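You operate a simulated robot arm through the tools that you are given. There is no shell and no other tool.

You are at the controls of a simulated robot arm. One attempt, no reset.

Task
Tip the tube rack over at least twice, stand it upright and wait till the tubes clear.
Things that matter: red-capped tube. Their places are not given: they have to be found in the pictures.

It is judged by the outcome, as a careful person would: the job done as asked, and still so three seconds after it is handed in. It fails if anything else is knocked over, pushed out of place, dropped, spilled or broken.

Robot
A 6-joint arm with a two-finger gripper, fixed in place. Base frame: the origin is on the floor under the middle of its stand, x ahead of it, y to its left, z up. Lengths are in m, angles in degrees, forces in N, time in s.
It reaches about 1.572 m from its shoulder. Its first joint turns from -166.0 to 166.0 degrees. Payload 2.45 kg.
The TCP is the grasp point between the finger pads, 0.02 m short of the fingertips. In the tool frame z runs along the fingers and y along their closing line. The gripper opens to 0.14 m; its body begins 0.168 m behind the TCP.
Orientation is that of the tool frame in the base frame, as a unit quaternion [w, x, y, z]. With the fingers straight down and closing along the base's y, the tool's x points along the base's -x, its y along +y and its z along -z.

Tools
- The arm moves only by the tool jog_arm. Its argument "rows" is a list of rows, each a list of 3 entries, a list of its own where there are three numbers: the turn, a rotation vector about the base's x, y, z in degrees, then the shift along the base's x, y, z in m, then the closure in counts, from 0 (fully open) to 255 (shut). In form: [[[wx, wy, wz], [dx, dy, dz], gripper], ...]. A call has 1 to 20 rows; each row shifts and turns the commanded pose from where the row before left it. Rows are played at 5 a second. More than 0.05 m and 8.6 degrees between two rows, or a gripper value outside its range, and nothing of the call is played. A pose out of reach is approached as far as the arm can. The call stops where the force on the tool passes 50 N (or 10 N more than at its start, if that is more) or the arm is blocked; 0.2 s more then pass. Each finger travels about 0.045 m/s and halts on what it meets, pressing with about 38 N; the grip force reading is that of the motor and also rises with nothing between the fingers. The clock runs only during rows and for 0.2 s after the last one: add rows that do not move to give the fingers time. The reply holds the time, the measured pose of the TCP, the force on the tool along the base axes, the opening and the grip force, in the units named above and with some noise, with the torque about the TCP (base axes, N m) and any sound that the robot's microphone picked up, and new pictures: "views" is both (left out), scene, wrist or none.
- Cameras (640 x 400 px; columns grow to the right, rows downward): "scene" is fixed at [0.0494, -0.6511, 1.6582]; the picture's right is [0.85, -0.52, 0.00], its down [-0.16, -0.25, -0.95] and it looks along [0.50, 0.81, -0.30] (base axes); focal length 326 px, centre (320, 200). "wrist" rides on the gripper at [0.078, 0.011, -0.209] in the tool frame; the picture's right is [-0.14, 0.99, 0.00], its down [-0.92, -0.13, -0.37] and it looks along [-0.37, -0.05, 0.93] (tool axes); focal length 280 px, centre (320, 200).
- probe_pixels(camera, pixels): there is no depth. For up to 12 entries [column, row, z] of the newest picture of that camera ("zoom" is the newest enlarged one), the place [x, y] in the base frame at which the ray of that pixel passes the height z, good to about 0.002 m. The clock stands still meanwhile.
- enlarge(camera, box): a new picture of the part [left, top, right, bottom] of that camera's present view, enlarged. The clock stands still meanwhile.
- sign_off(): hands the job in; it is judged then, once.

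Unless the task says otherwise, let go and move clear before handing in.

The tools are called after "Call:" as name(argument=value, ...) on one line, values as JSON. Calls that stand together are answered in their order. jog_arm: Moves the arm, as the interface text tells. Its arguments: {"type":"object","properties":{"rows":{"type":"array"},"views":{"type":"string","enum":["both","scene","wrist","none"]}},"required":["rows"]} The other tools are called the same way: probe_pixels (camera, pixels) gives the place at which the rays of pixels pass given heights; enlarge (camera, box) takes an enlarged picture of a part of a camera's view; sign_off () hands the job in.

At the start:

```text
time_s: 0.0
tool_pos: [0.6397, 0.2158, 1.3038]
tool_rot: [0.0, 0.0, 1.0, -0.001]
contact_force: [0.7, 0.5, 1.0]
moment: [0.0, -0.01, 0.02]
gripper_width: 0.1398
finger_force: 0.0
```

scene: 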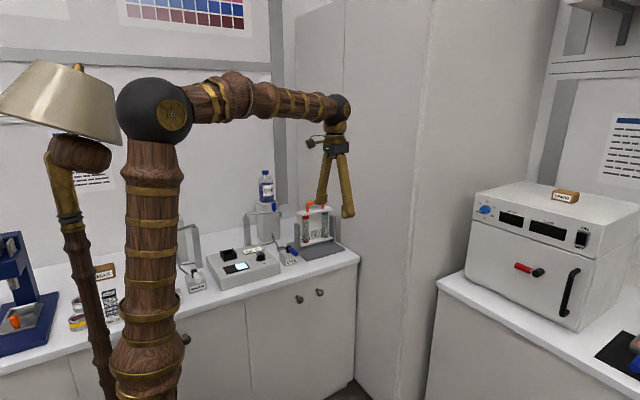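
wrist: 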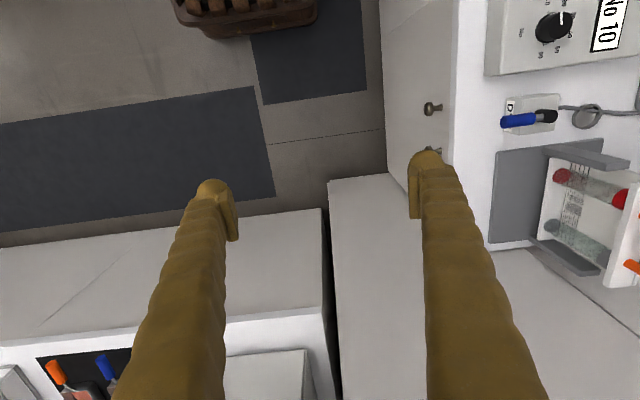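

The rack with tubes seems to be at about pixels (318,225) in the scene view and (590,220) in the wrist view. I'll enlarge both before moving.

Call:
enlarge(camera="scene", box=[240, 160, 370, 280])

Call:
enlarge(camera="wrist", box=[460, 80, 640, 290])

```text
3.33 times, centred on (305, 220) of scene
```

zoom: 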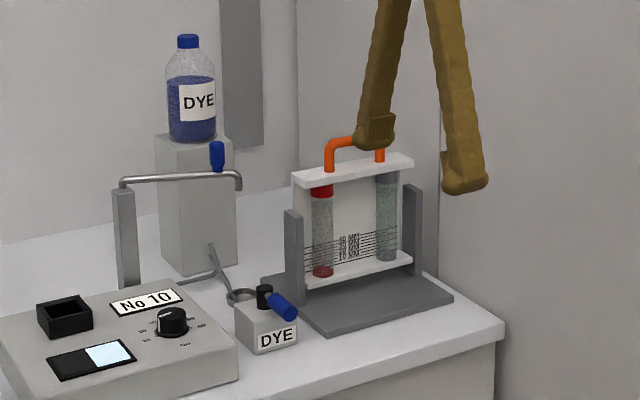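

```text
1.90 times, centred on (550, 185) of wrist
```

zoom: 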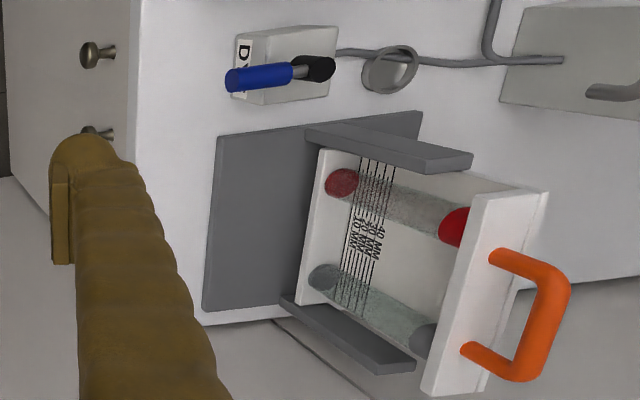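

The rack has a white frame with an orange handle, sitting between two grey posts on a grey base. I'll probe key points at several heights in both views to triangulate where it is.

Call:
probe_pixels(camera="scene", pixels=[[309, 204, 1.0], [309, 204, 1.1], [319, 204, 1.1], [330, 255, 0.9], [341, 246, 0.9], [303, 257, 0.9], [330, 255, 0.85], [341, 246, 0.85], [303, 257, 0.85], [302, 203, 1.05], [302, 243, 0.95], [322, 237, 0.95]])

Call:
probe_pixels(camera="wrist", pixels=[[491, 244, 0.9], [498, 151, 0.9], [602, 140, 0.9], [491, 244, 0.85], [498, 151, 0.85], [602, 140, 0.85], [625, 268, 1.1], [625, 268, 1.05], [620, 196, 1.0], [560, 175, 0.9], [628, 170, 1.0], [600, 270, 1.0]])

```text
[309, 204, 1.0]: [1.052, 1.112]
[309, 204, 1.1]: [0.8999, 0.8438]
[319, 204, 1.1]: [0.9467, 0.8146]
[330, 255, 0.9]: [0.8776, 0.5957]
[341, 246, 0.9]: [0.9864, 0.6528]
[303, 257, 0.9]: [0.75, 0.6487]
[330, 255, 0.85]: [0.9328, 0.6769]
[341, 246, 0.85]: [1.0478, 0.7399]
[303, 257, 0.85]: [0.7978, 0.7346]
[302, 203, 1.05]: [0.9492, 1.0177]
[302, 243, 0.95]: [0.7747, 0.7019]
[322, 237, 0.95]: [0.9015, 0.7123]
```

```text
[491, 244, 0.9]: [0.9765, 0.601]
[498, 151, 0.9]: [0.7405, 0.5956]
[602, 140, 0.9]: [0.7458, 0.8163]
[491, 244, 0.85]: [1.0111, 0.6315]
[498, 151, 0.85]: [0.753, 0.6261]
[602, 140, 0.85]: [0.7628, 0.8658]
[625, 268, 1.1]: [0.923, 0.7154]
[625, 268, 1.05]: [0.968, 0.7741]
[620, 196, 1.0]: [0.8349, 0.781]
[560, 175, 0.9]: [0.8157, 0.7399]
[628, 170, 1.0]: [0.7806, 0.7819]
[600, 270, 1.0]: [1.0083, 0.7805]
```

Both views agree: the plate top is near z≈0.9, spanning about x 0.74–0.98 and y 0.60–0.82, with the handle running along x. I'll turn the wrist and move closer so the wrist camera can see how the rack is held.

Call:
jog_arm(rows=[[[0, 0, 8.2], [0.02, 0.018, 0], 0], [[0, 0, 8.2], [0.02, 0.018, 0], 0], [[0, 0, 8.2], [0.02, 0.018, 0], 0], [[0, 0, 8.2], [0.02, 0.018, 0], 0], [[0, 0, 8.2], [0.02, 0.018, 0], 0], [[0, 0, 8.2], [0.02, 0.018, 0], 0], [[0, 0, 8.2], [0.02, 0.018, 0], 0], [[0, 0, 8.2], [0.02, 0.018, 0], 0], [[0, 0, 8.2], [0.02, 0.018, 0], 0], [[0, 0, 8.2], [0.02, 0.018, 0], 0], [[0, 0, 8], [0.02, 0.018, 0], 0], [[0, 0, 0], [0, 0, 0], 0]])

```text
time_s: 2.6
tool_pos: [0.8575, 0.4131, 1.3025]
tool_rot: [0.0, 0.708, -0.707, 0.0]
contact_force: [-0.4, 0.0, -0.3]
moment: [-0.03, 0.0, 0.0]
gripper_width: 0.1399
finger_force: 0.1
```

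scene: 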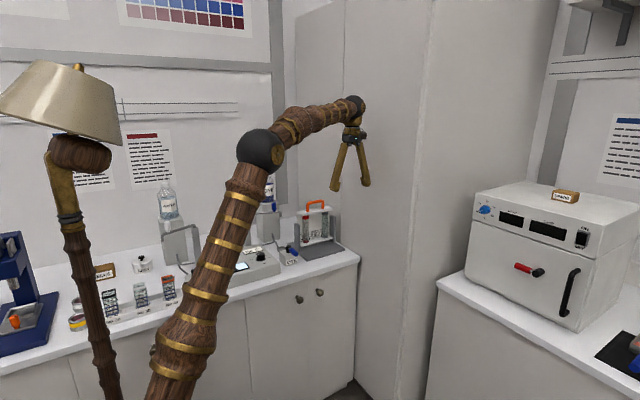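
wrist: 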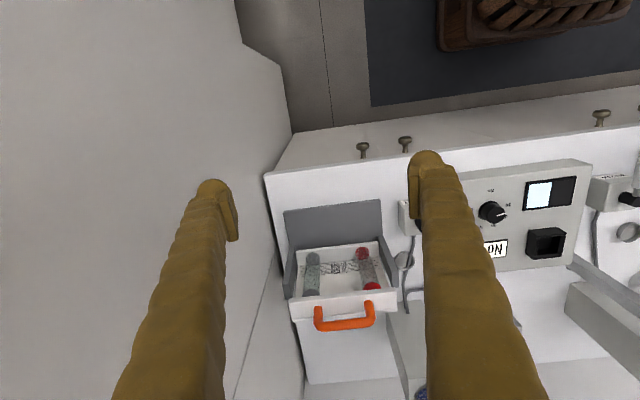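

The rack now shows in the wrist view at (340,270) and the scene view at (317,222) without obstruction. I'll enlarge both to see how it is mounted.

Call:
enlarge(camera="wrist", box=[260, 180, 420, 350])

Call:
enlarge(camera="scene", box=[280, 190, 360, 270])

```text
2.35 times, centred on (340, 265) of wrist
```

zoom: 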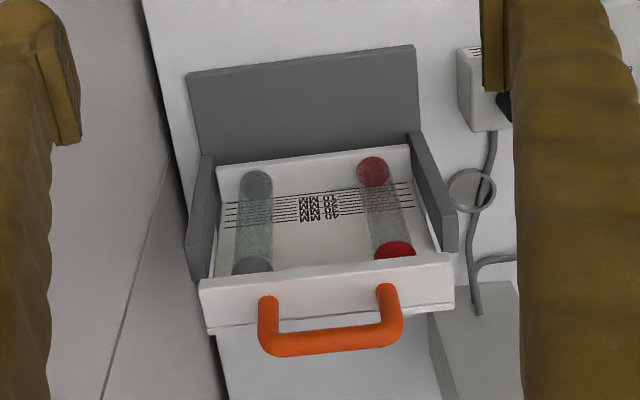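

```text
5.00 times, centred on (320, 230) of scene
```

zoom: 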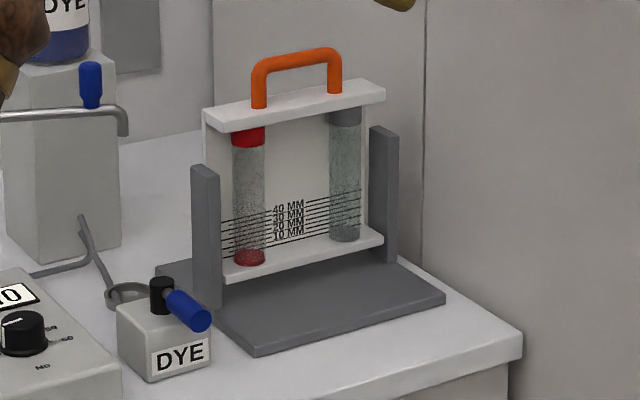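

The rack is a white frame sitting between two plain posts, with no clear hinge visible. I'll triangulate the handle, top shelf, posts and base from both views.

Call:
probe_pixels(camera="wrist", pixels=[[345.5, 323.7, 1.05], [345.5, 323.7, 1.1], [345.5, 323.7, 1.15], [318, 308, 1.05], [371, 303, 1.05], [289, 305, 1.05], [397, 293, 1.05], [289, 305, 1.0], [397, 293, 1.0], [296, 247, 0.91], [378, 242, 0.91], [309, 255, 0.92]])

Call:
probe_pixels(camera="scene", pixels=[[315.4, 201.4, 1.05], [315.4, 201.4, 1.1], [315.4, 201.4, 1.15], [307.8, 210.5, 1.05], [322.8, 207.5, 1.05], [300, 215, 1.05], [333, 208, 1.05], [300, 215, 1.0], [333, 208, 1.0], [305, 246, 0.91], [332, 238, 0.91], [318, 242, 0.92]])

```text
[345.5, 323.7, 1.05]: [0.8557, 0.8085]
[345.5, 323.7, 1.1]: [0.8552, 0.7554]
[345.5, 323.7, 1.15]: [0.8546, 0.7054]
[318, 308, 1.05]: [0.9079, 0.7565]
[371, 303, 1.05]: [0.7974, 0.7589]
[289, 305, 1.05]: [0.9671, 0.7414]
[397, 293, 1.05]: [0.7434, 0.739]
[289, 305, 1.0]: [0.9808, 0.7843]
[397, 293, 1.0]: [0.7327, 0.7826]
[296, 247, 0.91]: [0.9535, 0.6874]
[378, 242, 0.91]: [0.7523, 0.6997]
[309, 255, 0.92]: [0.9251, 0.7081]
```

```text
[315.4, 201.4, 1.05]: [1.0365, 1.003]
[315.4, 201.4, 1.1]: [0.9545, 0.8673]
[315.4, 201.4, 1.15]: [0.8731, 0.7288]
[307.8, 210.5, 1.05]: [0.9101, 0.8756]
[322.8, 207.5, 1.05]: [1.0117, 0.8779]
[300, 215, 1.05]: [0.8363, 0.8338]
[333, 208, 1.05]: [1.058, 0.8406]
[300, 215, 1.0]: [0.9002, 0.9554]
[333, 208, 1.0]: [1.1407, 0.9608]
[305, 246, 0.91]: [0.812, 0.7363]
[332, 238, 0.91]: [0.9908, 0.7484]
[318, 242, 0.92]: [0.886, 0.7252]
```

Triangulation puts the handle bar at about (0.855, 0.70, 1.158), about 0.11 m long along x. The posts only reach about z=1.04. I'll bring the gripper above the handle and check alignment, planning to clamp across the outside of the handle along x.

Call:
jog_arm(rows=[[[0, 0, 0], [0, 0.029, 0], 0], [[0, 0, 0], [0, 0.029, 0], 0], [[0, 0, 0], [0, 0.029, 0], 0], [[0, 0, 0], [0, 0.029, 0], 0], [[0, 0, 0], [0, 0.029, 0], 0], [[0, 0, 0], [0, 0.029, 0], 0], [[0, 0, 0], [0, 0.029, 0], 0], [[0, 0, 0], [0, 0.029, 0], 0], [[0, 0, 0], [0, 0.029, 0], 0], [[0, 0, 0], [0, 0.026, 0], 0], [[0, 0, 0], [0, 0, 0], 0]])

```text
time_s: 5.0
tool_pos: [0.8357, 0.6812, 1.2839]
tool_rot: [-0.001, 0.707, -0.707, 0.0]
contact_force: [-0.4, 0.4, -0.9]
moment: [0.0, 0.0, 0.01]
gripper_width: 0.1404
finger_force: 0.0
out of reach, approached as far as the arm can: row 8, 9, 10
```

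scene: 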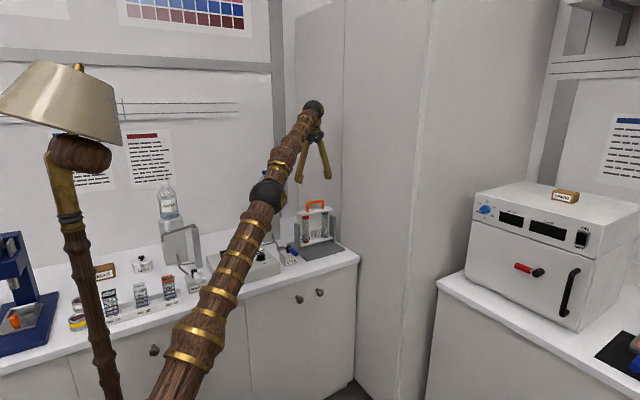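
wrist: 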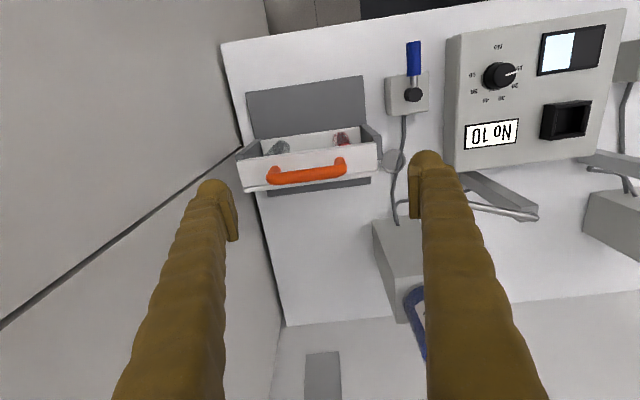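

The arm reached its limit at this height (tool at 0.836, 0.681), since lower down it can reach farther. The handle at wrist (308,174) still fits the estimate, so I'll enlarge and measure it precisely.

Call:
enlarge(camera="wrist", box=[220, 60, 400, 210])

Call:
enlarge(camera="scene", box=[280, 170, 360, 270])

Call:
probe_pixels(camera="wrist", pixels=[[308, 173, 1.16], [308, 173, 1.15], [308, 173, 1.17], [268, 174, 1.14], [346, 165, 1.14], [243, 188, 1.1], [378, 170, 1.1]])

```text
2.67 times, centred on (310, 135) of wrist
```

zoom: 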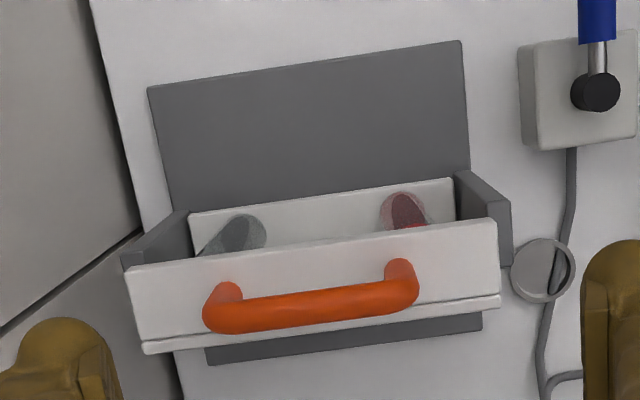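

```text
4.00 times, centred on (320, 220) of scene
```

zoom: 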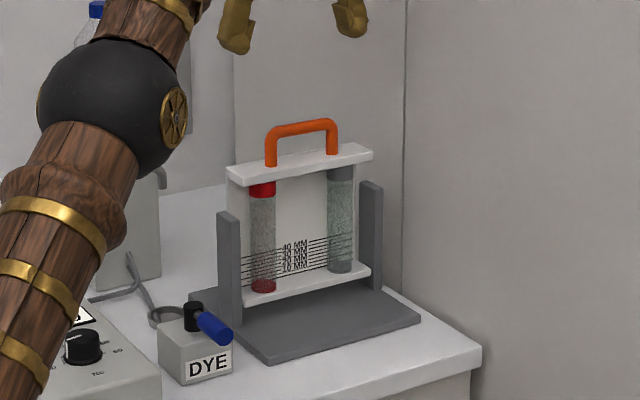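

```text
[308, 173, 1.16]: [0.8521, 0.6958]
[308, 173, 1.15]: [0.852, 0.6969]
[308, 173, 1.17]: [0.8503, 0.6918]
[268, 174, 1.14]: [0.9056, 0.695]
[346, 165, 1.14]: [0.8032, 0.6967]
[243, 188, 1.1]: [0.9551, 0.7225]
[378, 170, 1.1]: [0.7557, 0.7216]
```

I'll triangulate the leg bases, the post tops and the bottom shelf to rule out a hinge and get the grasp heights.

Call:
probe_pixels(camera="wrist", pixels=[[276.3, 168.7, 1.1], [276.3, 168.7, 1.12], [340, 158.2, 1.1], [340, 158.2, 1.12], [239, 151, 1.04], [382, 147, 1.04], [376, 135, 1.04], [360, 125, 0.93], [262, 139, 0.93], [346, 135, 0.93], [246, 92, 0.91], [363, 77, 0.91]])

Call:
probe_pixels(camera="scene", pixels=[[307.75, 211.25, 1.1], [307.75, 211.25, 1.12], [323, 208, 1.1], [323, 208, 1.12], [297, 223.5, 1.04], [312, 201.5, 1.16], [333, 215.5, 1.04], [301, 245.5, 0.93], [332, 237.5, 0.93], [306, 242, 0.93], [325, 237, 0.93], [301, 245.5, 0.92]])

```text
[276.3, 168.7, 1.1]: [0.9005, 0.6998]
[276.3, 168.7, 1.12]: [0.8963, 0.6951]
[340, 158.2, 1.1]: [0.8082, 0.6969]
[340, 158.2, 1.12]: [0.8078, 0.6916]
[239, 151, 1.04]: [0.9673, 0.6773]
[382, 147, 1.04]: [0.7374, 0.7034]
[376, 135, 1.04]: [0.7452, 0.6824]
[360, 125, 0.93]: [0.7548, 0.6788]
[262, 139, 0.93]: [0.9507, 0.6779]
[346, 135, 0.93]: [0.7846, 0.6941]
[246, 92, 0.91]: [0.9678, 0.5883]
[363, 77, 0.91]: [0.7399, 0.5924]
```

```text
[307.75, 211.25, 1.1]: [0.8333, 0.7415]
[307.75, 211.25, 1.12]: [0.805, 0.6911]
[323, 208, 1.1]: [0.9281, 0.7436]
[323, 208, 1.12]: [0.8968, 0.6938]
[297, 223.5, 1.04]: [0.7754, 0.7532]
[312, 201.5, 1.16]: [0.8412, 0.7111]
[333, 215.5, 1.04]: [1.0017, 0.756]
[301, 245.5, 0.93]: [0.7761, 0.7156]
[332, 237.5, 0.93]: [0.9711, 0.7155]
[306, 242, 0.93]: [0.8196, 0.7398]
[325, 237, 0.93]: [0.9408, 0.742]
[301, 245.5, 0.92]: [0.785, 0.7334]
```

Leg bases triangulate to z≈1.12 with legs at x≈0.807 and 0.897, y≈0.693. The rack's bottom may sit above the base plate, so it could be hinged on the posts. I'll back off and tilt the wrist camera for a low frontal view.

Call:
jog_arm(rows=[[[0, 0, 0], [0, -0.035, 0], 0], [[0, 0, 0], [0, -0.035, 0], 0], [[0, 0, 0], [0, -0.035, 0], 0], [[0, 0, 0], [0, -0.035, 0], 0], [[0, 0, 0], [0, -0.035, 0], 0], [[0, 0, 0], [0, -0.035, 0], 0], [[0, 0, 0], [0, -0.035, 0], 0], [[6, 0, 0], [0, 0, -0.025], 0], [[6, 0, 0], [0, 0, -0.025], 0], [[6, 0, 0], [0, 0, -0.025], 0], [[6, 0, 0], [0, 0, -0.025], 0], [[6, 0, 0], [0, 0, -0.025], 0], [[6, 0, 0], [0, 0, -0.025], 0], [[6, 0, 0], [0, 0, -0.025], 0], [[6, 0, 0], [0, 0, -0.025], 0], [[6, 0, 0], [0, 0, -0.025], 0], [[6, 0, 0], [0, 0, -0.025], 0], [[0, 0, 0], [0, 0, 0], 0]])

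```text
time_s: 8.8
tool_pos: [0.835, 0.4355, 1.0297]
tool_rot: [0.355, -0.612, 0.612, 0.354]
contact_force: [0.1, -0.4, -1.3]
moment: [-0.04, -0.03, -0.01]
gripper_width: 0.1398
finger_force: 0.1
```

scene: 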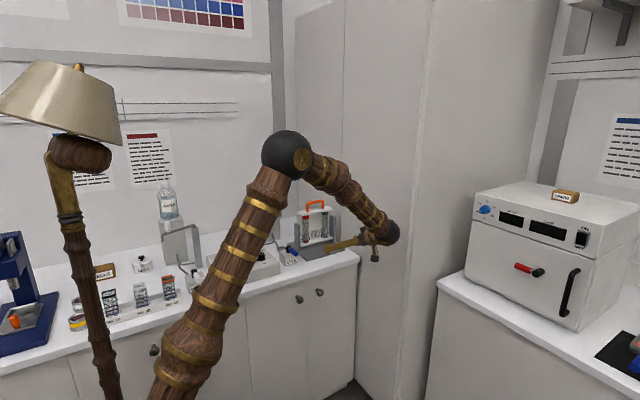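
wrist: 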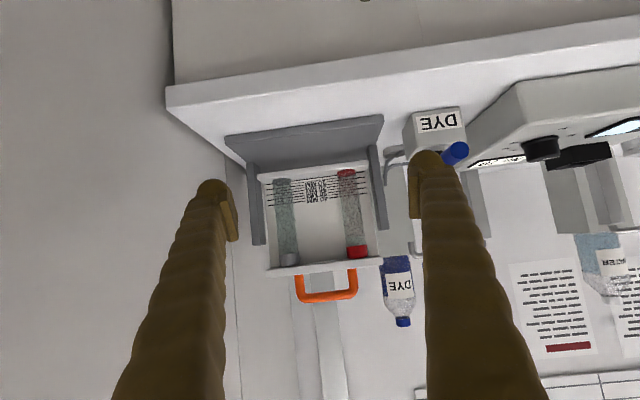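

The wrist now sees the rack from the front, upside-down, around (315,225). I'll enlarge to check the gap between the bottom shelf and plate, and the sides by the posts.

Call:
enlarge(camera="wrist", box=[220, 105, 410, 310])

```text
1.95 times, centred on (315, 208) of wrist
```

zoom: 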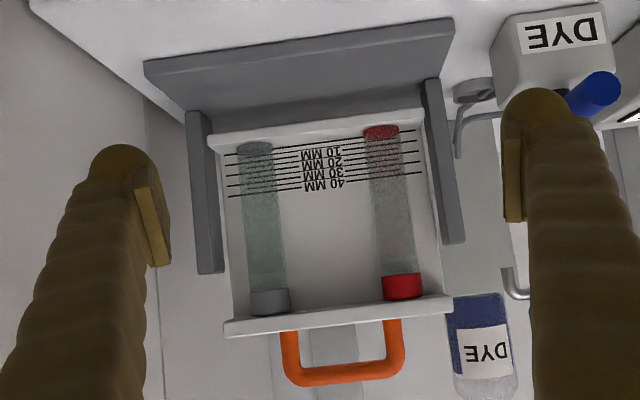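

I'll zoom further on the bottom corners and on the gaps next to the posts.

Call:
enlarge(camera="wrist", box=[235, 130, 300, 200])

Call:
enlarge(camera="wrist", box=[335, 130, 400, 240])

Call:
enlarge(camera="wrist", box=[240, 190, 310, 290])

```text
5.71 times, centred on (268, 165) of wrist
```

zoom: 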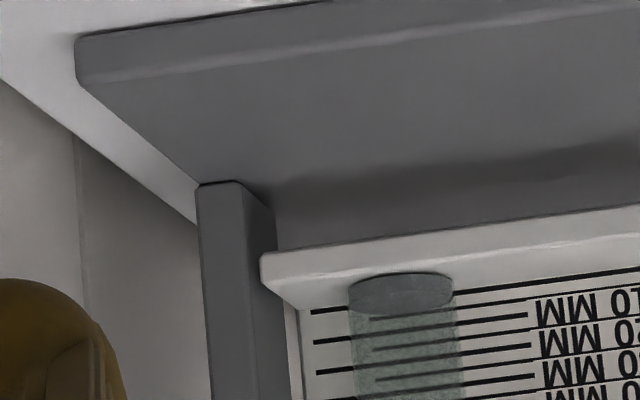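

```text
3.64 times, centred on (368, 185) of wrist
```

zoom: 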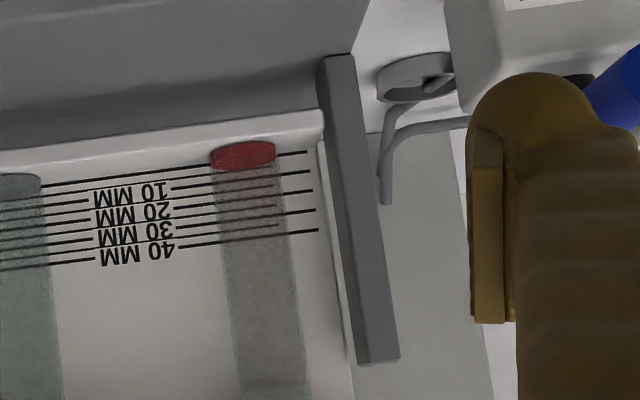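

```text
4.00 times, centred on (275, 240) of wrist
```

zoom: 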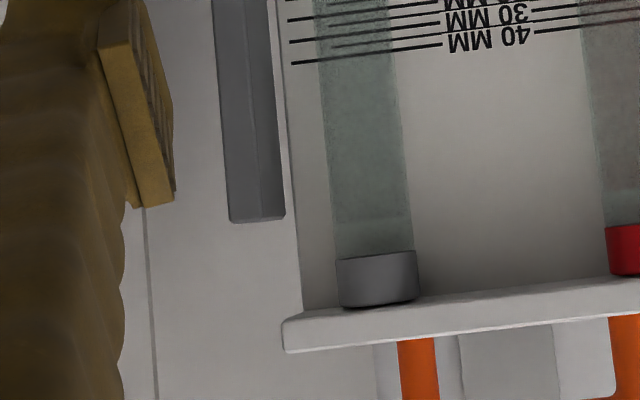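

I'll probe this low-angle view along the bottom shelf edge. An earlier top view put that edge at y≈0.676, so this gives its height.

Call:
probe_pixels(camera="wrist", pixels=[[226, 144.9, 0.91], [247, 162.4, 0.91], [226, 144.9, 0.9], [247, 162.4, 0.9], [257.8, 174.6, 0.92], [257.8, 174.6, 0.93], [257.8, 174.6, 0.94], [254, 161.7, 0.91], [355, 162, 0.92], [355, 162, 0.93], [355, 162, 0.94]])

Call:
probe_pixels(camera="wrist", pixels=[[268, 275, 1.1], [268, 275, 1.12], [268, 275, 1.14], [327, 297, 1.16], [327, 297, 1.17], [258, 243, 1.06], [258, 243, 1.05], [258, 243, 1.07], [366, 162, 0.91]])

```text
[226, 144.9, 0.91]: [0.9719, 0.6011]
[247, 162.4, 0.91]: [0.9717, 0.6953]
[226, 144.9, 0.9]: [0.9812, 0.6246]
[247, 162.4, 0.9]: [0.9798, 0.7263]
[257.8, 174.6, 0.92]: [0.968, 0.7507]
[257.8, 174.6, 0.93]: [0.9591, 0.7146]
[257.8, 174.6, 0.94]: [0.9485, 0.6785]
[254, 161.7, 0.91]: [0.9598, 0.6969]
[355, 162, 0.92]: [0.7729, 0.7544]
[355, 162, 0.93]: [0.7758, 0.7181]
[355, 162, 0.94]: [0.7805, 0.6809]
```

```text
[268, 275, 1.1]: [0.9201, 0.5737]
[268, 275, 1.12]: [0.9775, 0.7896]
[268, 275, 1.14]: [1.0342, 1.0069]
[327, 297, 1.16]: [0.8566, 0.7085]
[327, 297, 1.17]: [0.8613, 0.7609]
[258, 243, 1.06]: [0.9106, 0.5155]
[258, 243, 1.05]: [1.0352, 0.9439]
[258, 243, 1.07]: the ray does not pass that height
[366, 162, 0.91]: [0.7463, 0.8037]
```

Plate top is z≈0.91, and the bottom shelf edge (y≈0.676) sits at z≈0.94. So the rack hangs about 3 cm clear of the plate and must be hinged between the posts about an axis along x. I'll pin down the post depth and pivot line.

Call:
probe_pixels(camera="wrist", pixels=[[260.1, 167.3, 0.91], [258, 165, 0.91], [254, 161.7, 0.91], [261, 170, 0.91], [260, 244, 1.055], [253, 245, 1.055], [265, 243, 1.055]])

Call:
enlarge(camera="wrist", box=[245, 150, 285, 175])

Call:
enlarge(camera="scene", box=[290, 195, 346, 230])

```text
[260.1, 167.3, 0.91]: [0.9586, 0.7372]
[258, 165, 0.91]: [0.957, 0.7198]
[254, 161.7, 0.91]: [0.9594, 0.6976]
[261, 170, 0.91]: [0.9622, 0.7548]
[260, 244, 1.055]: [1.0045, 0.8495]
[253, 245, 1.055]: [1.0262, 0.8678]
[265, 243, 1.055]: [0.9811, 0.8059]
```

```text
16.00 times, centred on (265, 162) of wrist
```

zoom: 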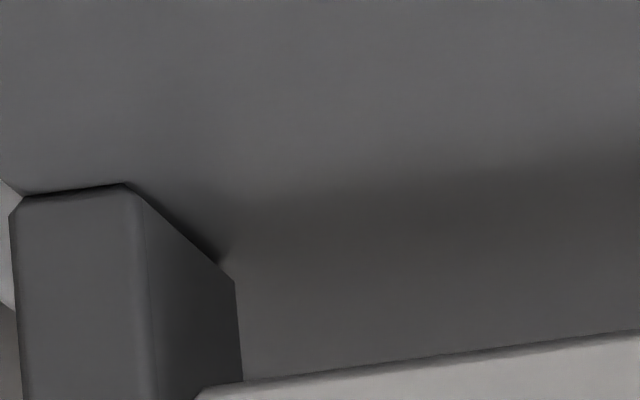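

```text
11.43 times, centred on (318, 212) of scene
```

zoom: 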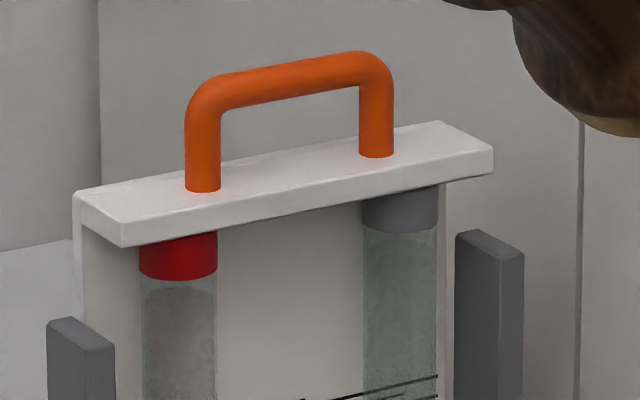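

The hinge axis runs along x between posts spanning y≈0.694–0.735 with tops at z≈1.056. The handle is at (0.852, 0.694, 1.162), radius about 0.118. I'll reorient so the fingers close across the bar, tilted 20° forward, and stop in front of and above the handle.

Call:
jog_arm(rows=[[[-2.61, 4.91, -5.83], [0.0014, 0.0, 0.02], 0], [[-2.61, 4.91, -5.83], [0.0014, 0.0, 0.02], 0], [[-2.61, 4.91, -5.83], [0.0014, 0.0, 0.02], 0], [[-2.61, 4.91, -5.83], [0.0014, 0.0, 0.02], 0], [[-2.61, 4.91, -5.83], [0.0014, 0.0, 0.02], 0], [[-2.61, 4.91, -5.83], [0.0014, 0.0, 0.02], 0], [[-2.61, 4.91, -5.83], [0.0014, 0.01, 0.02], 0], [[-2.61, 4.91, -5.83], [0.0014, 0.01, 0.02], 0], [[-2.61, 4.91, -5.83], [0.0014, 0.01, 0.02], 0], [[-2.61, 4.91, -5.83], [0.0014, 0.01, 0.02], 0], [[-2.61, 4.91, -5.83], [0.0014, 0.01, 0.02], 0], [[-2.61, 4.91, -5.83], [0.0014, 0.01, 0.02], 0], [[0, 0, 0], [0, 0, 0], 0]])

```text
time_s: 11.6
tool_pos: [0.8499, 0.4947, 1.2732]
tool_rot: [0.0, 0.0, 0.985, 0.175]
contact_force: [0.1, 0.3, 0.0]
moment: [-0.02, 0.01, 0.02]
gripper_width: 0.1403
finger_force: 0.1
```

scene: 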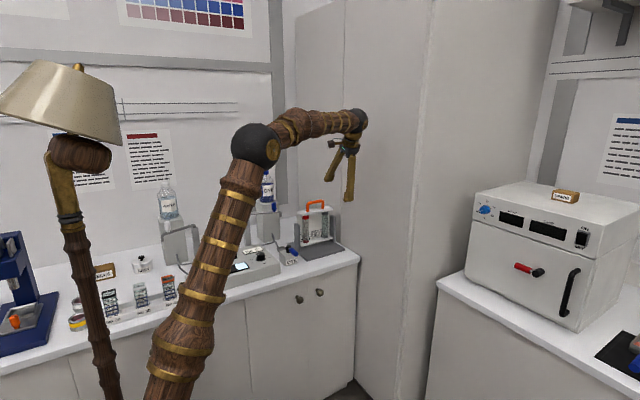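
wrist: 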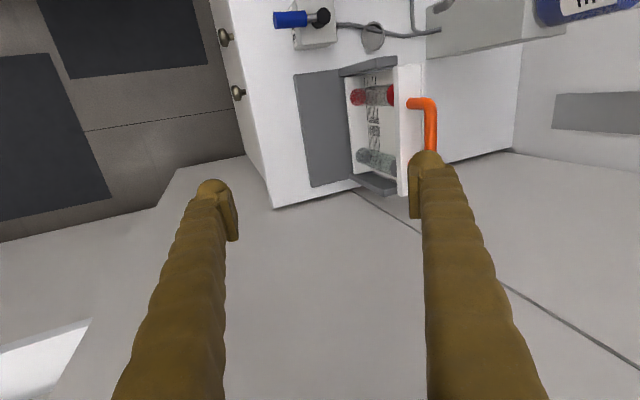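

The tool is tilted 20° as planned at (0.850, 0.495, 1.273), and the handle is visible at wrist (425,105). I'll partly close to about 6 cm and move to a point 8 cm above the bar along the tool axis.

Call:
jog_arm(rows=[[[0, 0, 0], [0.0003, 0.0285, -0.0055], 146], [[0, 0, 0], [0.0003, 0.0285, -0.0055], 146], [[0, 0, 0], [0.0003, 0.0285, -0.0055], 146], [[0, 0, 0], [0.0003, 0.0285, -0.0055], 146], [[0, 0, 0], [0.0003, 0.0285, -0.0055], 146], [[0, 0, 0], [0.0003, 0.0285, -0.0055], 146], [[0, 0, 0], [0, 0, 0], 146]])

```text
time_s: 13.2
tool_pos: [0.8526, 0.6683, 1.2404]
tool_rot: [-0.001, 0.0, 0.985, 0.173]
contact_force: [0.3, -0.5, 0.7]
moment: [0.01, -0.02, 0.06]
gripper_width: 0.0595
finger_force: 0.0
```

scene: 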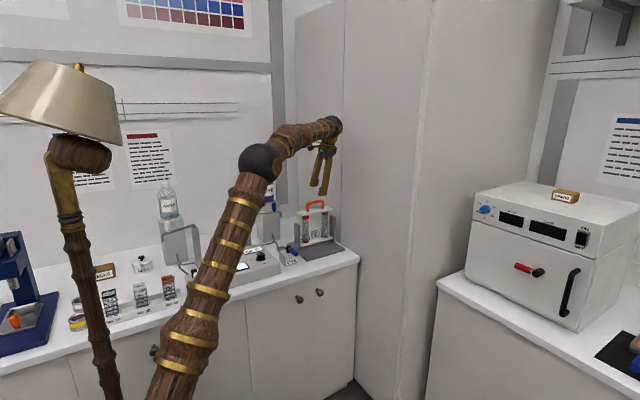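
wrist: 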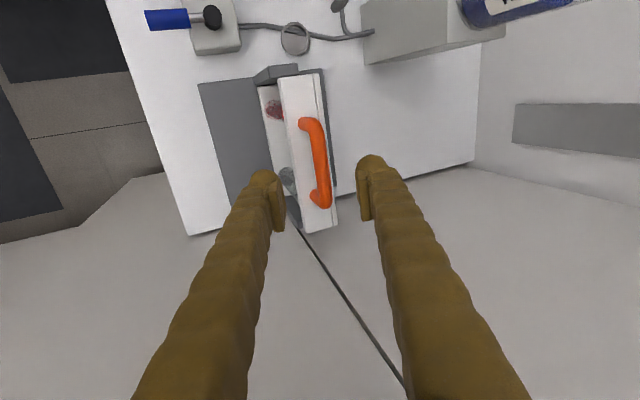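

The handle appears at wrist (316,162), nicely between the fingertips. I'll confirm its location from this view.

Call:
probe_pixels(camera="wrist", pixels=[[318, 160, 1.162], [318, 160, 1.168], [309, 125, 1.162], [322, 200, 1.162], [280, 80, 1.12], [337, 222, 1.12], [306, 230, 1.12], [316, 70, 1.12]])

Call:
enlarge(camera="wrist", box=[230, 50, 390, 240])

```text
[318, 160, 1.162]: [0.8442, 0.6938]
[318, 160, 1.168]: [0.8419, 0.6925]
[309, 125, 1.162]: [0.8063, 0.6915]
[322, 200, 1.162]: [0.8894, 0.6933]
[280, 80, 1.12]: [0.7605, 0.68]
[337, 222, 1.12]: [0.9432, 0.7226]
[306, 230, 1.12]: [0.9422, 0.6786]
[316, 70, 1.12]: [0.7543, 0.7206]
```

```text
2.11 times, centred on (310, 145) of wrist
```

zoom: 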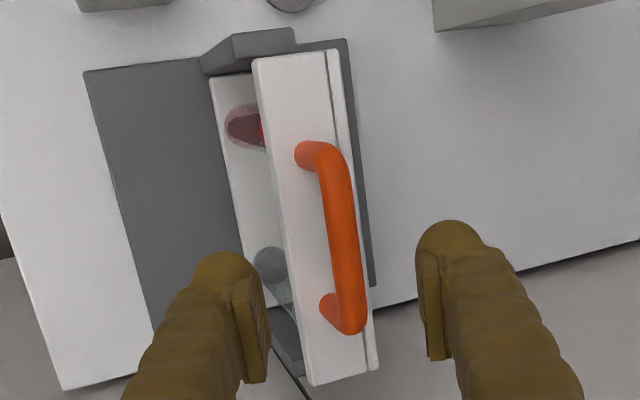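

The handle centre is confirmed at y≈0.693, x≈0.851. I'll descend over the bar along the tool axis with the gripper still partly open.

Call:
jog_arm(rows=[[[0, 0, 0], [0, 0.005, -0.0149], 146], [[0, 0, 0], [0, 0.005, -0.0149], 146], [[0, 0, 0], [0, 0.005, -0.0149], 146], [[0, 0, 0], [0, 0.005, -0.0149], 146], [[0, 0, 0], [0, 0.005, -0.0149], 146], [[0, 0, 0], [0, 0, 0], 146]])

```text
time_s: 14.6
tool_pos: [0.8535, 0.6935, 1.1651]
tool_rot: [-0.001, -0.001, 0.985, 0.175]
contact_force: [-0.1, 0.3, 0.2]
moment: [0.01, 0.04, 0.0]
gripper_width: 0.0596
finger_force: 0.1
```

scene: 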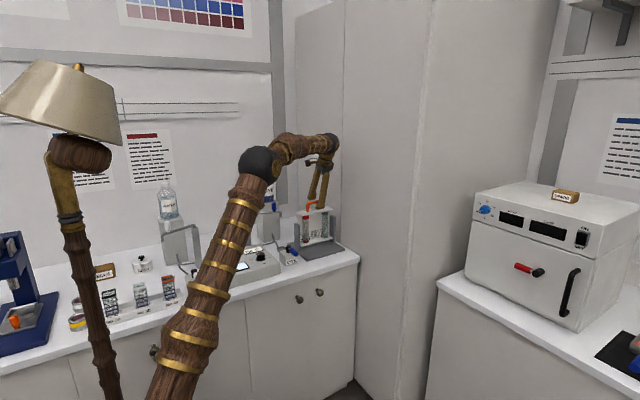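
wrist: 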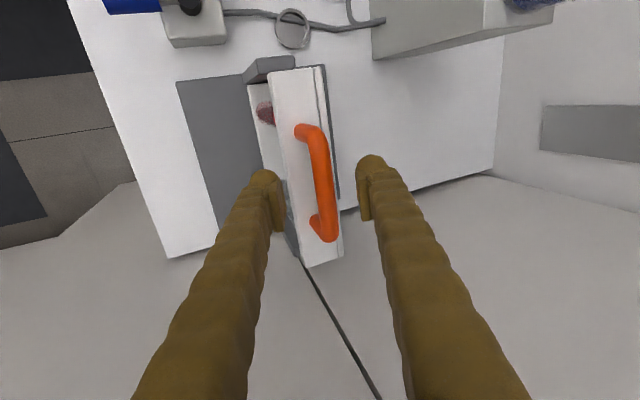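

The bar sits between the fingers at wrist (322,190). I'll narrow the cage to about 3 cm so the bar can still slide and roll, then nudge it forward about 15° along the presumed arc, watching force.

Call:
jog_arm(rows=[[[0, 0, 0], [0, 0, 0], 200], [[0, 0, 0], [0, 0, 0], 200], [[0, 0, 0], [0, 0, 0], 200], [[5, 0, 0], [0, -0.0101, -0.0023], 200], [[5, 0, 0], [0, -0.0099, -0.0031], 200], [[5, 0, 0], [0, -0.0096, -0.0039], 200], [[0, 0, 0], [0, 0, 0], 200]])

```text
time_s: 16.2
tool_pos: [0.8537, 0.6621, 1.1554]
tool_rot: [-0.001, 0.0, 0.954, 0.301]
contact_force: [-0.1, -0.7, -0.2]
moment: [0.0, -0.01, 0.0]
gripper_width: 0.0303
finger_force: 0.1
```

scene: 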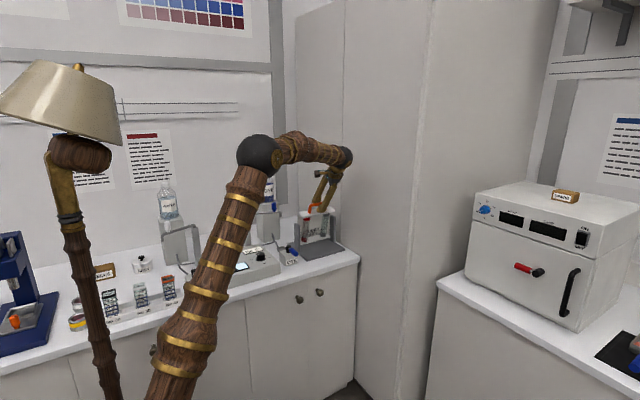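
wrist: 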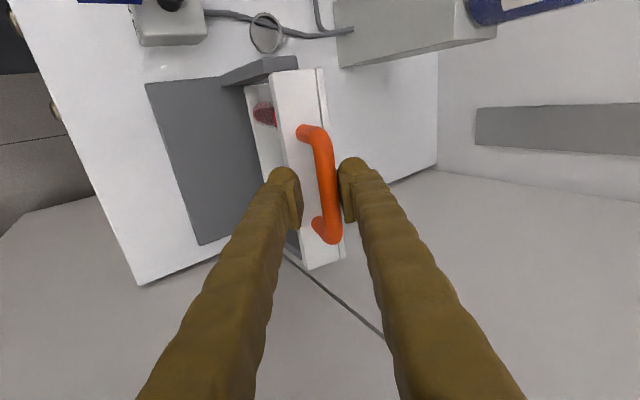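

The force is small and the back finger touches the bar at wrist (335,190). I'll check in the scene whether the rack tilted about a hinge or slid.

Call:
enlarge(camera="scene", box=[280, 180, 360, 265])

Call:
enlarge(camera="wrist", box=[210, 40, 370, 290])

```text
4.71 times, centred on (320, 222) of scene
```

zoom: 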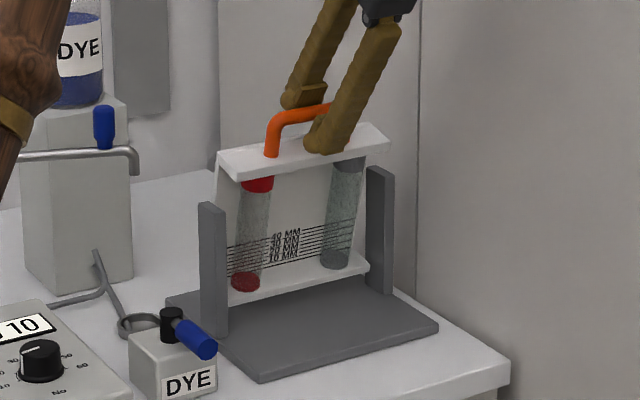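

```text
1.60 times, centred on (290, 165) of wrist
```

zoom: 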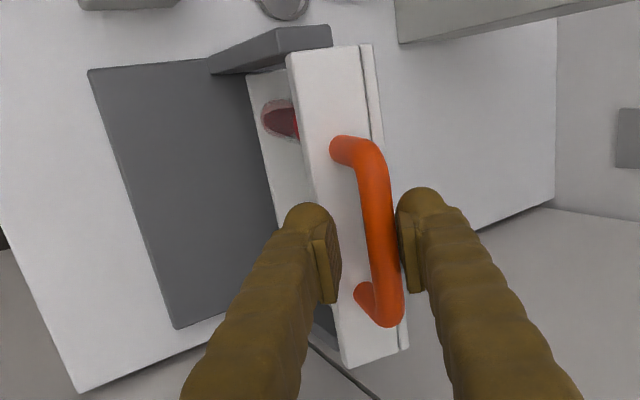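

The tubes are tilted in the scene zoom and the posts haven't moved, so the rack swings freely on a hinge along x. I'll continue the arc forward, with the cage following the bar.

Call:
jog_arm(rows=[[[5, 0, 0], [0, -0.0092, -0.0048], 200], [[5, 0, 0], [0, -0.0088, -0.0056], 200], [[5, 0, 0], [0, -0.0082, -0.0063], 200], [[5, 0, 0], [0, -0.0076, -0.0071], 200], [[5, 0, 0], [0, -0.0071, -0.0076], 200], [[5, 0, 0], [0, -0.0063, -0.0082], 200], [[0, 0, 0], [0, 0, 0], 200]])

```text
time_s: 17.8
tool_pos: [0.8543, 0.6151, 1.1171]
tool_rot: [0.0, 0.0, 0.843, 0.538]
contact_force: [-0.2, 0.4, -0.5]
moment: [-0.03, 0.01, -0.01]
gripper_width: 0.0301
finger_force: 0.1
```

scene: 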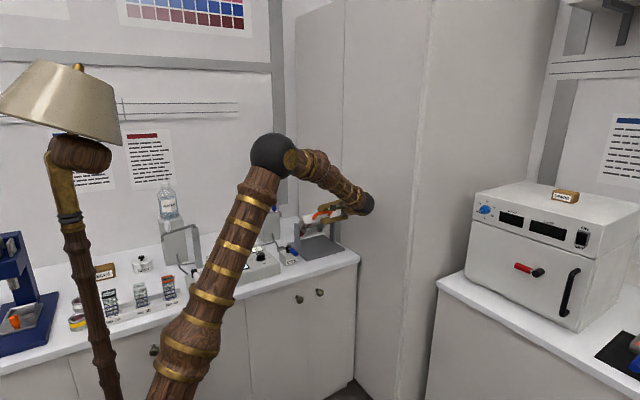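
wrist: 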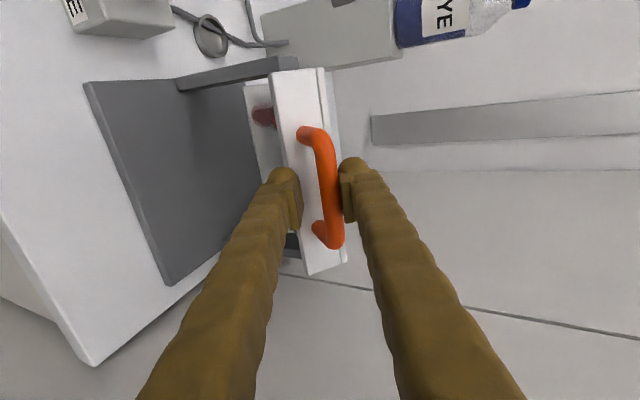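

The bar stays centred in the cage at wrist (325,190) with almost no force, so the arc is right. I'll carry on until the handle end is about horizontal.

Call:
jog_arm(rows=[[[4, 0, 0], [0, -0.0056, -0.0088], 200], [[4, 0, 0], [0, -0.0048, -0.0092], 200], [[4, 0, 0], [0, -0.0039, -0.0096], 200], [[4, 0, 0], [0, -0.0031, -0.0099], 200], [[4, 0, 0], [0, -0.0023, -0.0101], 200], [[0, 0, 0], [0, -0.0013, -0.0103], 200], [[0, 0, 0], [0, -0.0005, -0.0104], 200], [[0, 0, 0], [0, 0, 0], 200]])

```text
time_s: 19.6
tool_pos: [0.8516, 0.5947, 1.0481]
tool_rot: [0.001, -0.001, 0.737, 0.676]
contact_force: [-0.7, -0.1, 0.7]
moment: [-0.02, 0.02, -0.01]
gripper_width: 0.0307
finger_force: 0.4
```

scene: 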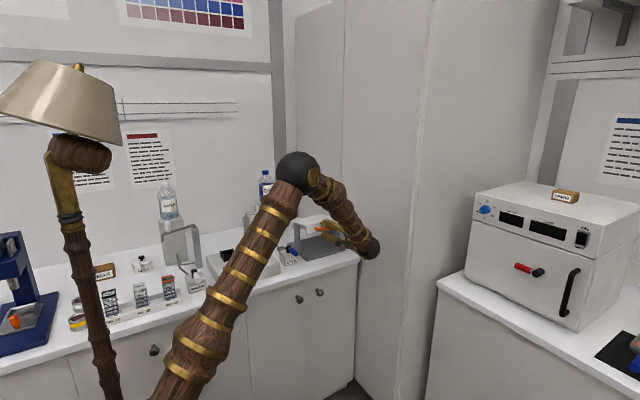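
wrist: 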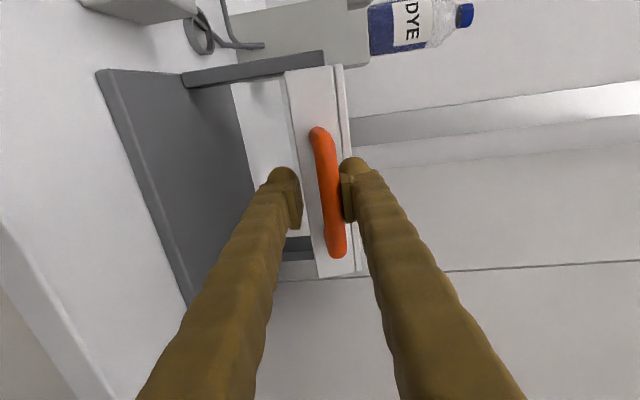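

The handle is now level in front at z≈1.048 with nearly no force. I'll keep lowering along the arc past horizontal, tilting the tool slightly as it goes.

Call:
jog_arm(rows=[[[2, 0, 0], [0, 0.0005, -0.0104], 200], [[2, 0, 0], [0, 0.0013, -0.0103], 200], [[2, 0, 0], [0, 0.0023, -0.0101], 200], [[2, 0, 0], [0, 0.0031, -0.0099], 200], [[2, 0, 0], [0, 0.0039, -0.0096], 200], [[0, 0, 0], [0, 0, 0], 200]])

```text
time_s: 20.9
tool_pos: [0.8533, 0.6021, 0.9962]
tool_rot: [-0.002, 0.0, 0.676, 0.737]
contact_force: [-0.5, -8.2, -2.9]
moment: [0.17, 0.06, 0.03]
gripper_width: 0.0294
finger_force: 0.1
stopped in row 6: the force on the tool passed its limit at 53 N (the readings are from after the stop); the commanded pose is now the measured one
```

scene: 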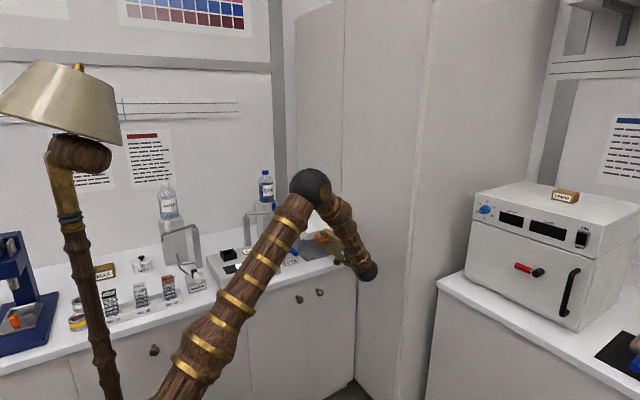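
wrist: 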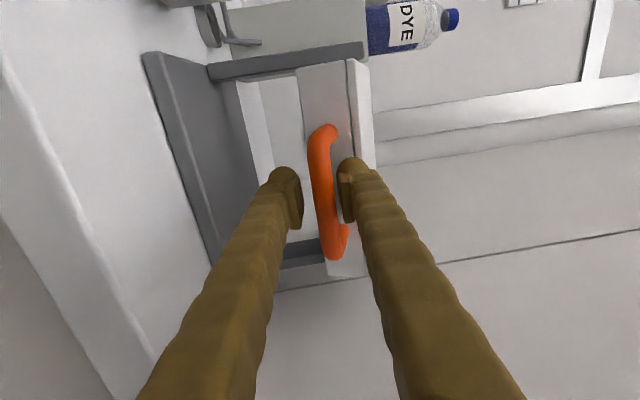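

The call stopped on a force spike (53 N), and the residual is −8 N in y, so a fingertip is probably touching the top shelf as the rack turns. I'll look closely before correcting.

Call:
enlarge(camera="wrist", box=[190, 30, 410, 300])

Call:
enlarge(camera="scene", box=[280, 190, 390, 280])

```text
1.48 times, centred on (300, 165) of wrist
```

zoom: 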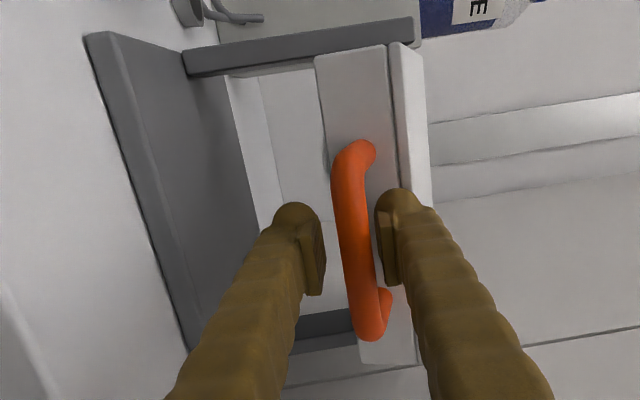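

```text
4.44 times, centred on (335, 235) of scene
```

zoom: 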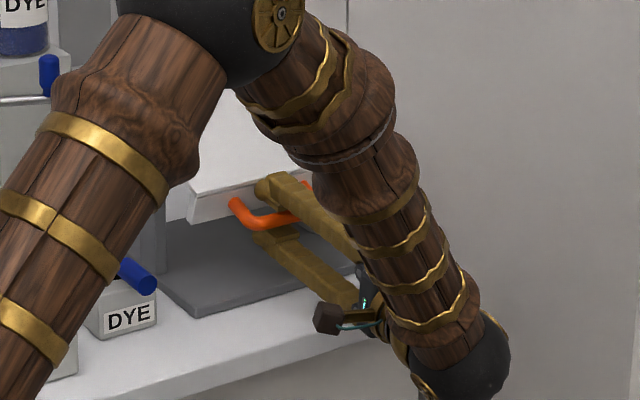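

The upper fingertip has run into the top shelf as the rack rotates relative to the tool. I'll back the fingers off about 12 mm along −y, keeping the bar caged, and look again.

Call:
jog_arm(rows=[[[0, 0, 0], [0, -0.006, 0], 200], [[0, 0, 0], [0, -0.006, 0], 200], [[0, 0, 0], [0, 0, 0], 200]])

```text
time_s: 21.6
tool_pos: [0.8542, 0.5911, 0.9967]
tool_rot: [-0.001, 0.001, 0.676, 0.737]
contact_force: [0.2, -0.7, 0.0]
moment: [-0.03, -0.01, -0.02]
gripper_width: 0.0301
finger_force: 0.1
```

scene: 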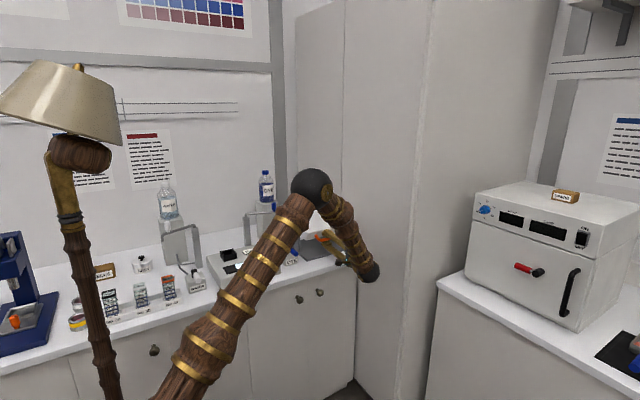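
wrist: 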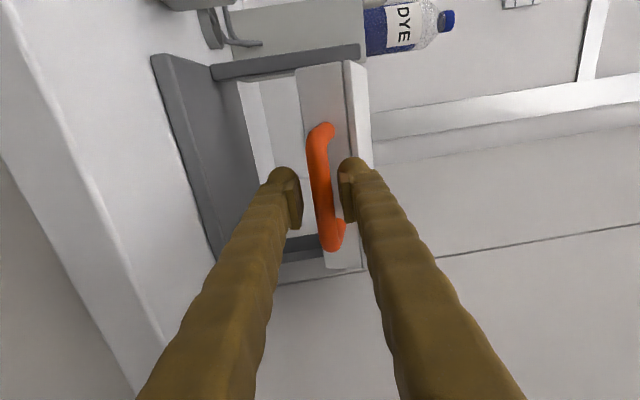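

The force is gone and the rack holds its angle by friction, with the handle caged at wrist (325,190). I'll continue down the arc to about 135° with the shallower finger depth.

Call:
jog_arm(rows=[[[-2, 0, 0], [0, 0.0048, -0.0092], 200], [[-2, 0, 0], [0, 0.0056, -0.0088], 200], [[-2, 0, 0], [0, 0.0063, -0.0082], 200], [[0, 0, 0], [0, 0, 0], 200]])

```text
time_s: 22.6
tool_pos: [0.854, 0.6058, 0.9716]
tool_rot: [0.0, 0.0, 0.713, 0.701]
contact_force: [1.7, -5.1, 13.6]
moment: [-0.12, -0.07, 0.03]
gripper_width: 0.0382
finger_force: 5.9
```

scene: 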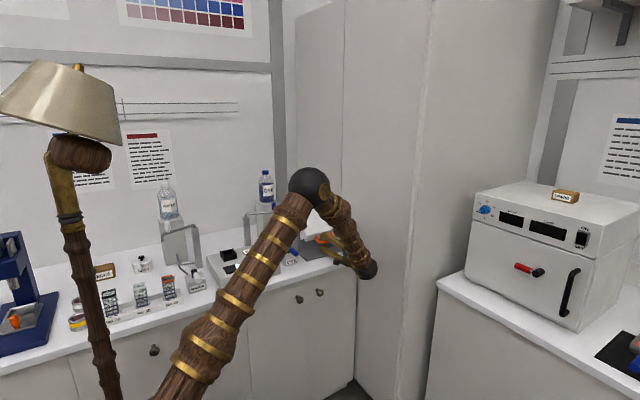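
wrist: 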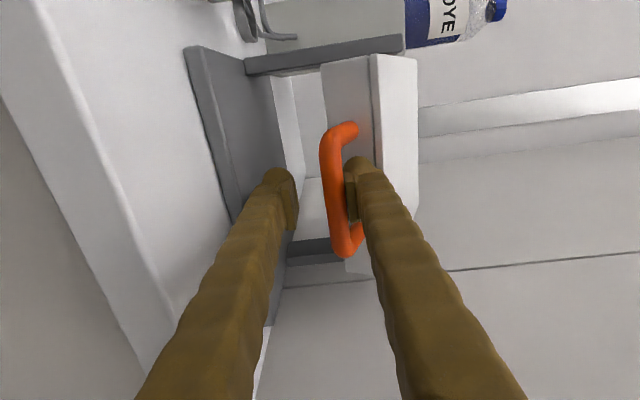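

The bar is resisting with about 14 N while the fingers are being spread. The upper finger looks wedged between the bar and shelf at wrist (355,200), so this is probably not a hinge stop. I'll open slightly, withdraw straight back and see where the rack rests.

Call:
jog_arm(rows=[[[0, 0, 0], [0, -0.004, 0.003], 170], [[0, 0, 0], [0, -0.01, 0.002], 170], [[0, 0, 0], [0, -0.02, 0.002], 170], [[0, 0, 0], [0, -0.025, 0.002], 170], [[0, 0, 0], [0, -0.025, 0.005], 170], [[0, 0, 0], [0, 0, 0], 170]])

```text
time_s: 24.1
tool_pos: [0.8543, 0.5218, 0.9853]
tool_rot: [-0.002, 0.0, 0.713, 0.701]
contact_force: [0.1, 0.4, 0.9]
moment: [0.01, -0.01, 0.04]
gripper_width: 0.0465
finger_force: 0.0
```

scene: 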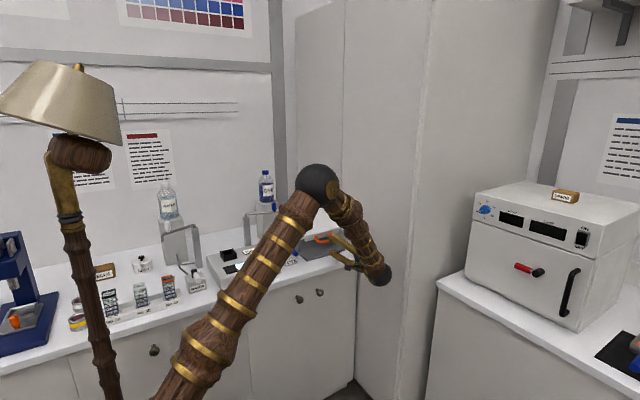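
wrist: 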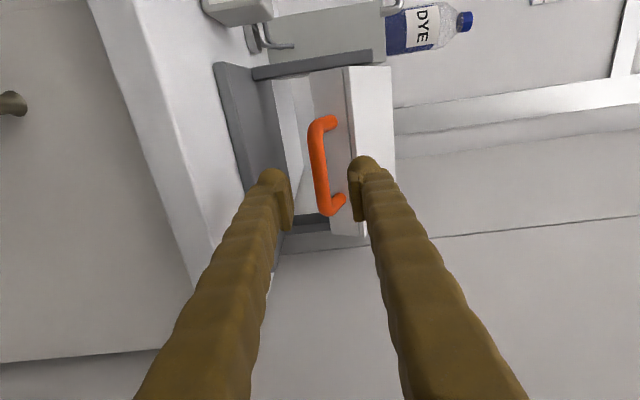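

The rack stays tipped past horizontal on its own. I'll enlarge and measure the handle's position to get its angle.

Call:
enlarge(camera="wrist", box=[190, 40, 420, 260])

Call:
probe_pixels(camera="wrist", pixels=[[319, 170, 0.95], [319, 170, 0.96], [319, 170, 0.97], [319, 170, 0.98]])

Call:
enlarge(camera="scene", box=[270, 190, 390, 290])

```text
1.82 times, centred on (305, 150) of wrist
```

zoom: 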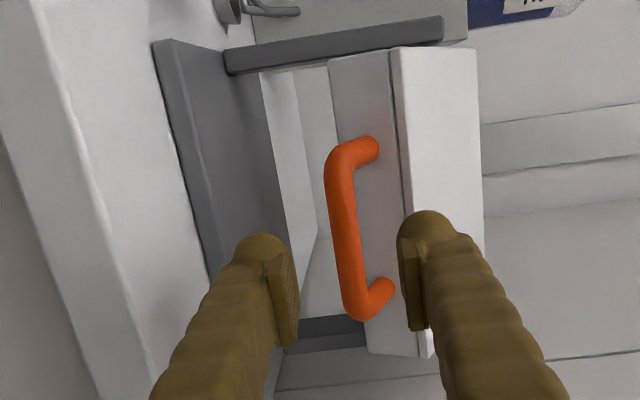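

```text
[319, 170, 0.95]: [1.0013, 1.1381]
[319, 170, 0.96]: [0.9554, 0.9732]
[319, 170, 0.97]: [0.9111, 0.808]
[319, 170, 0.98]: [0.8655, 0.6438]
```

```text
4.00 times, centred on (330, 240) of scene
```

zoom: 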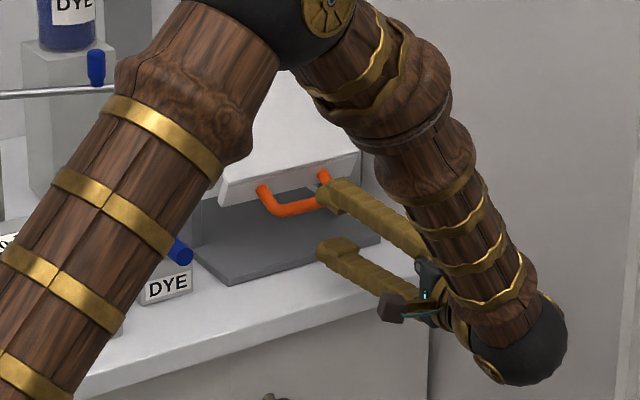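

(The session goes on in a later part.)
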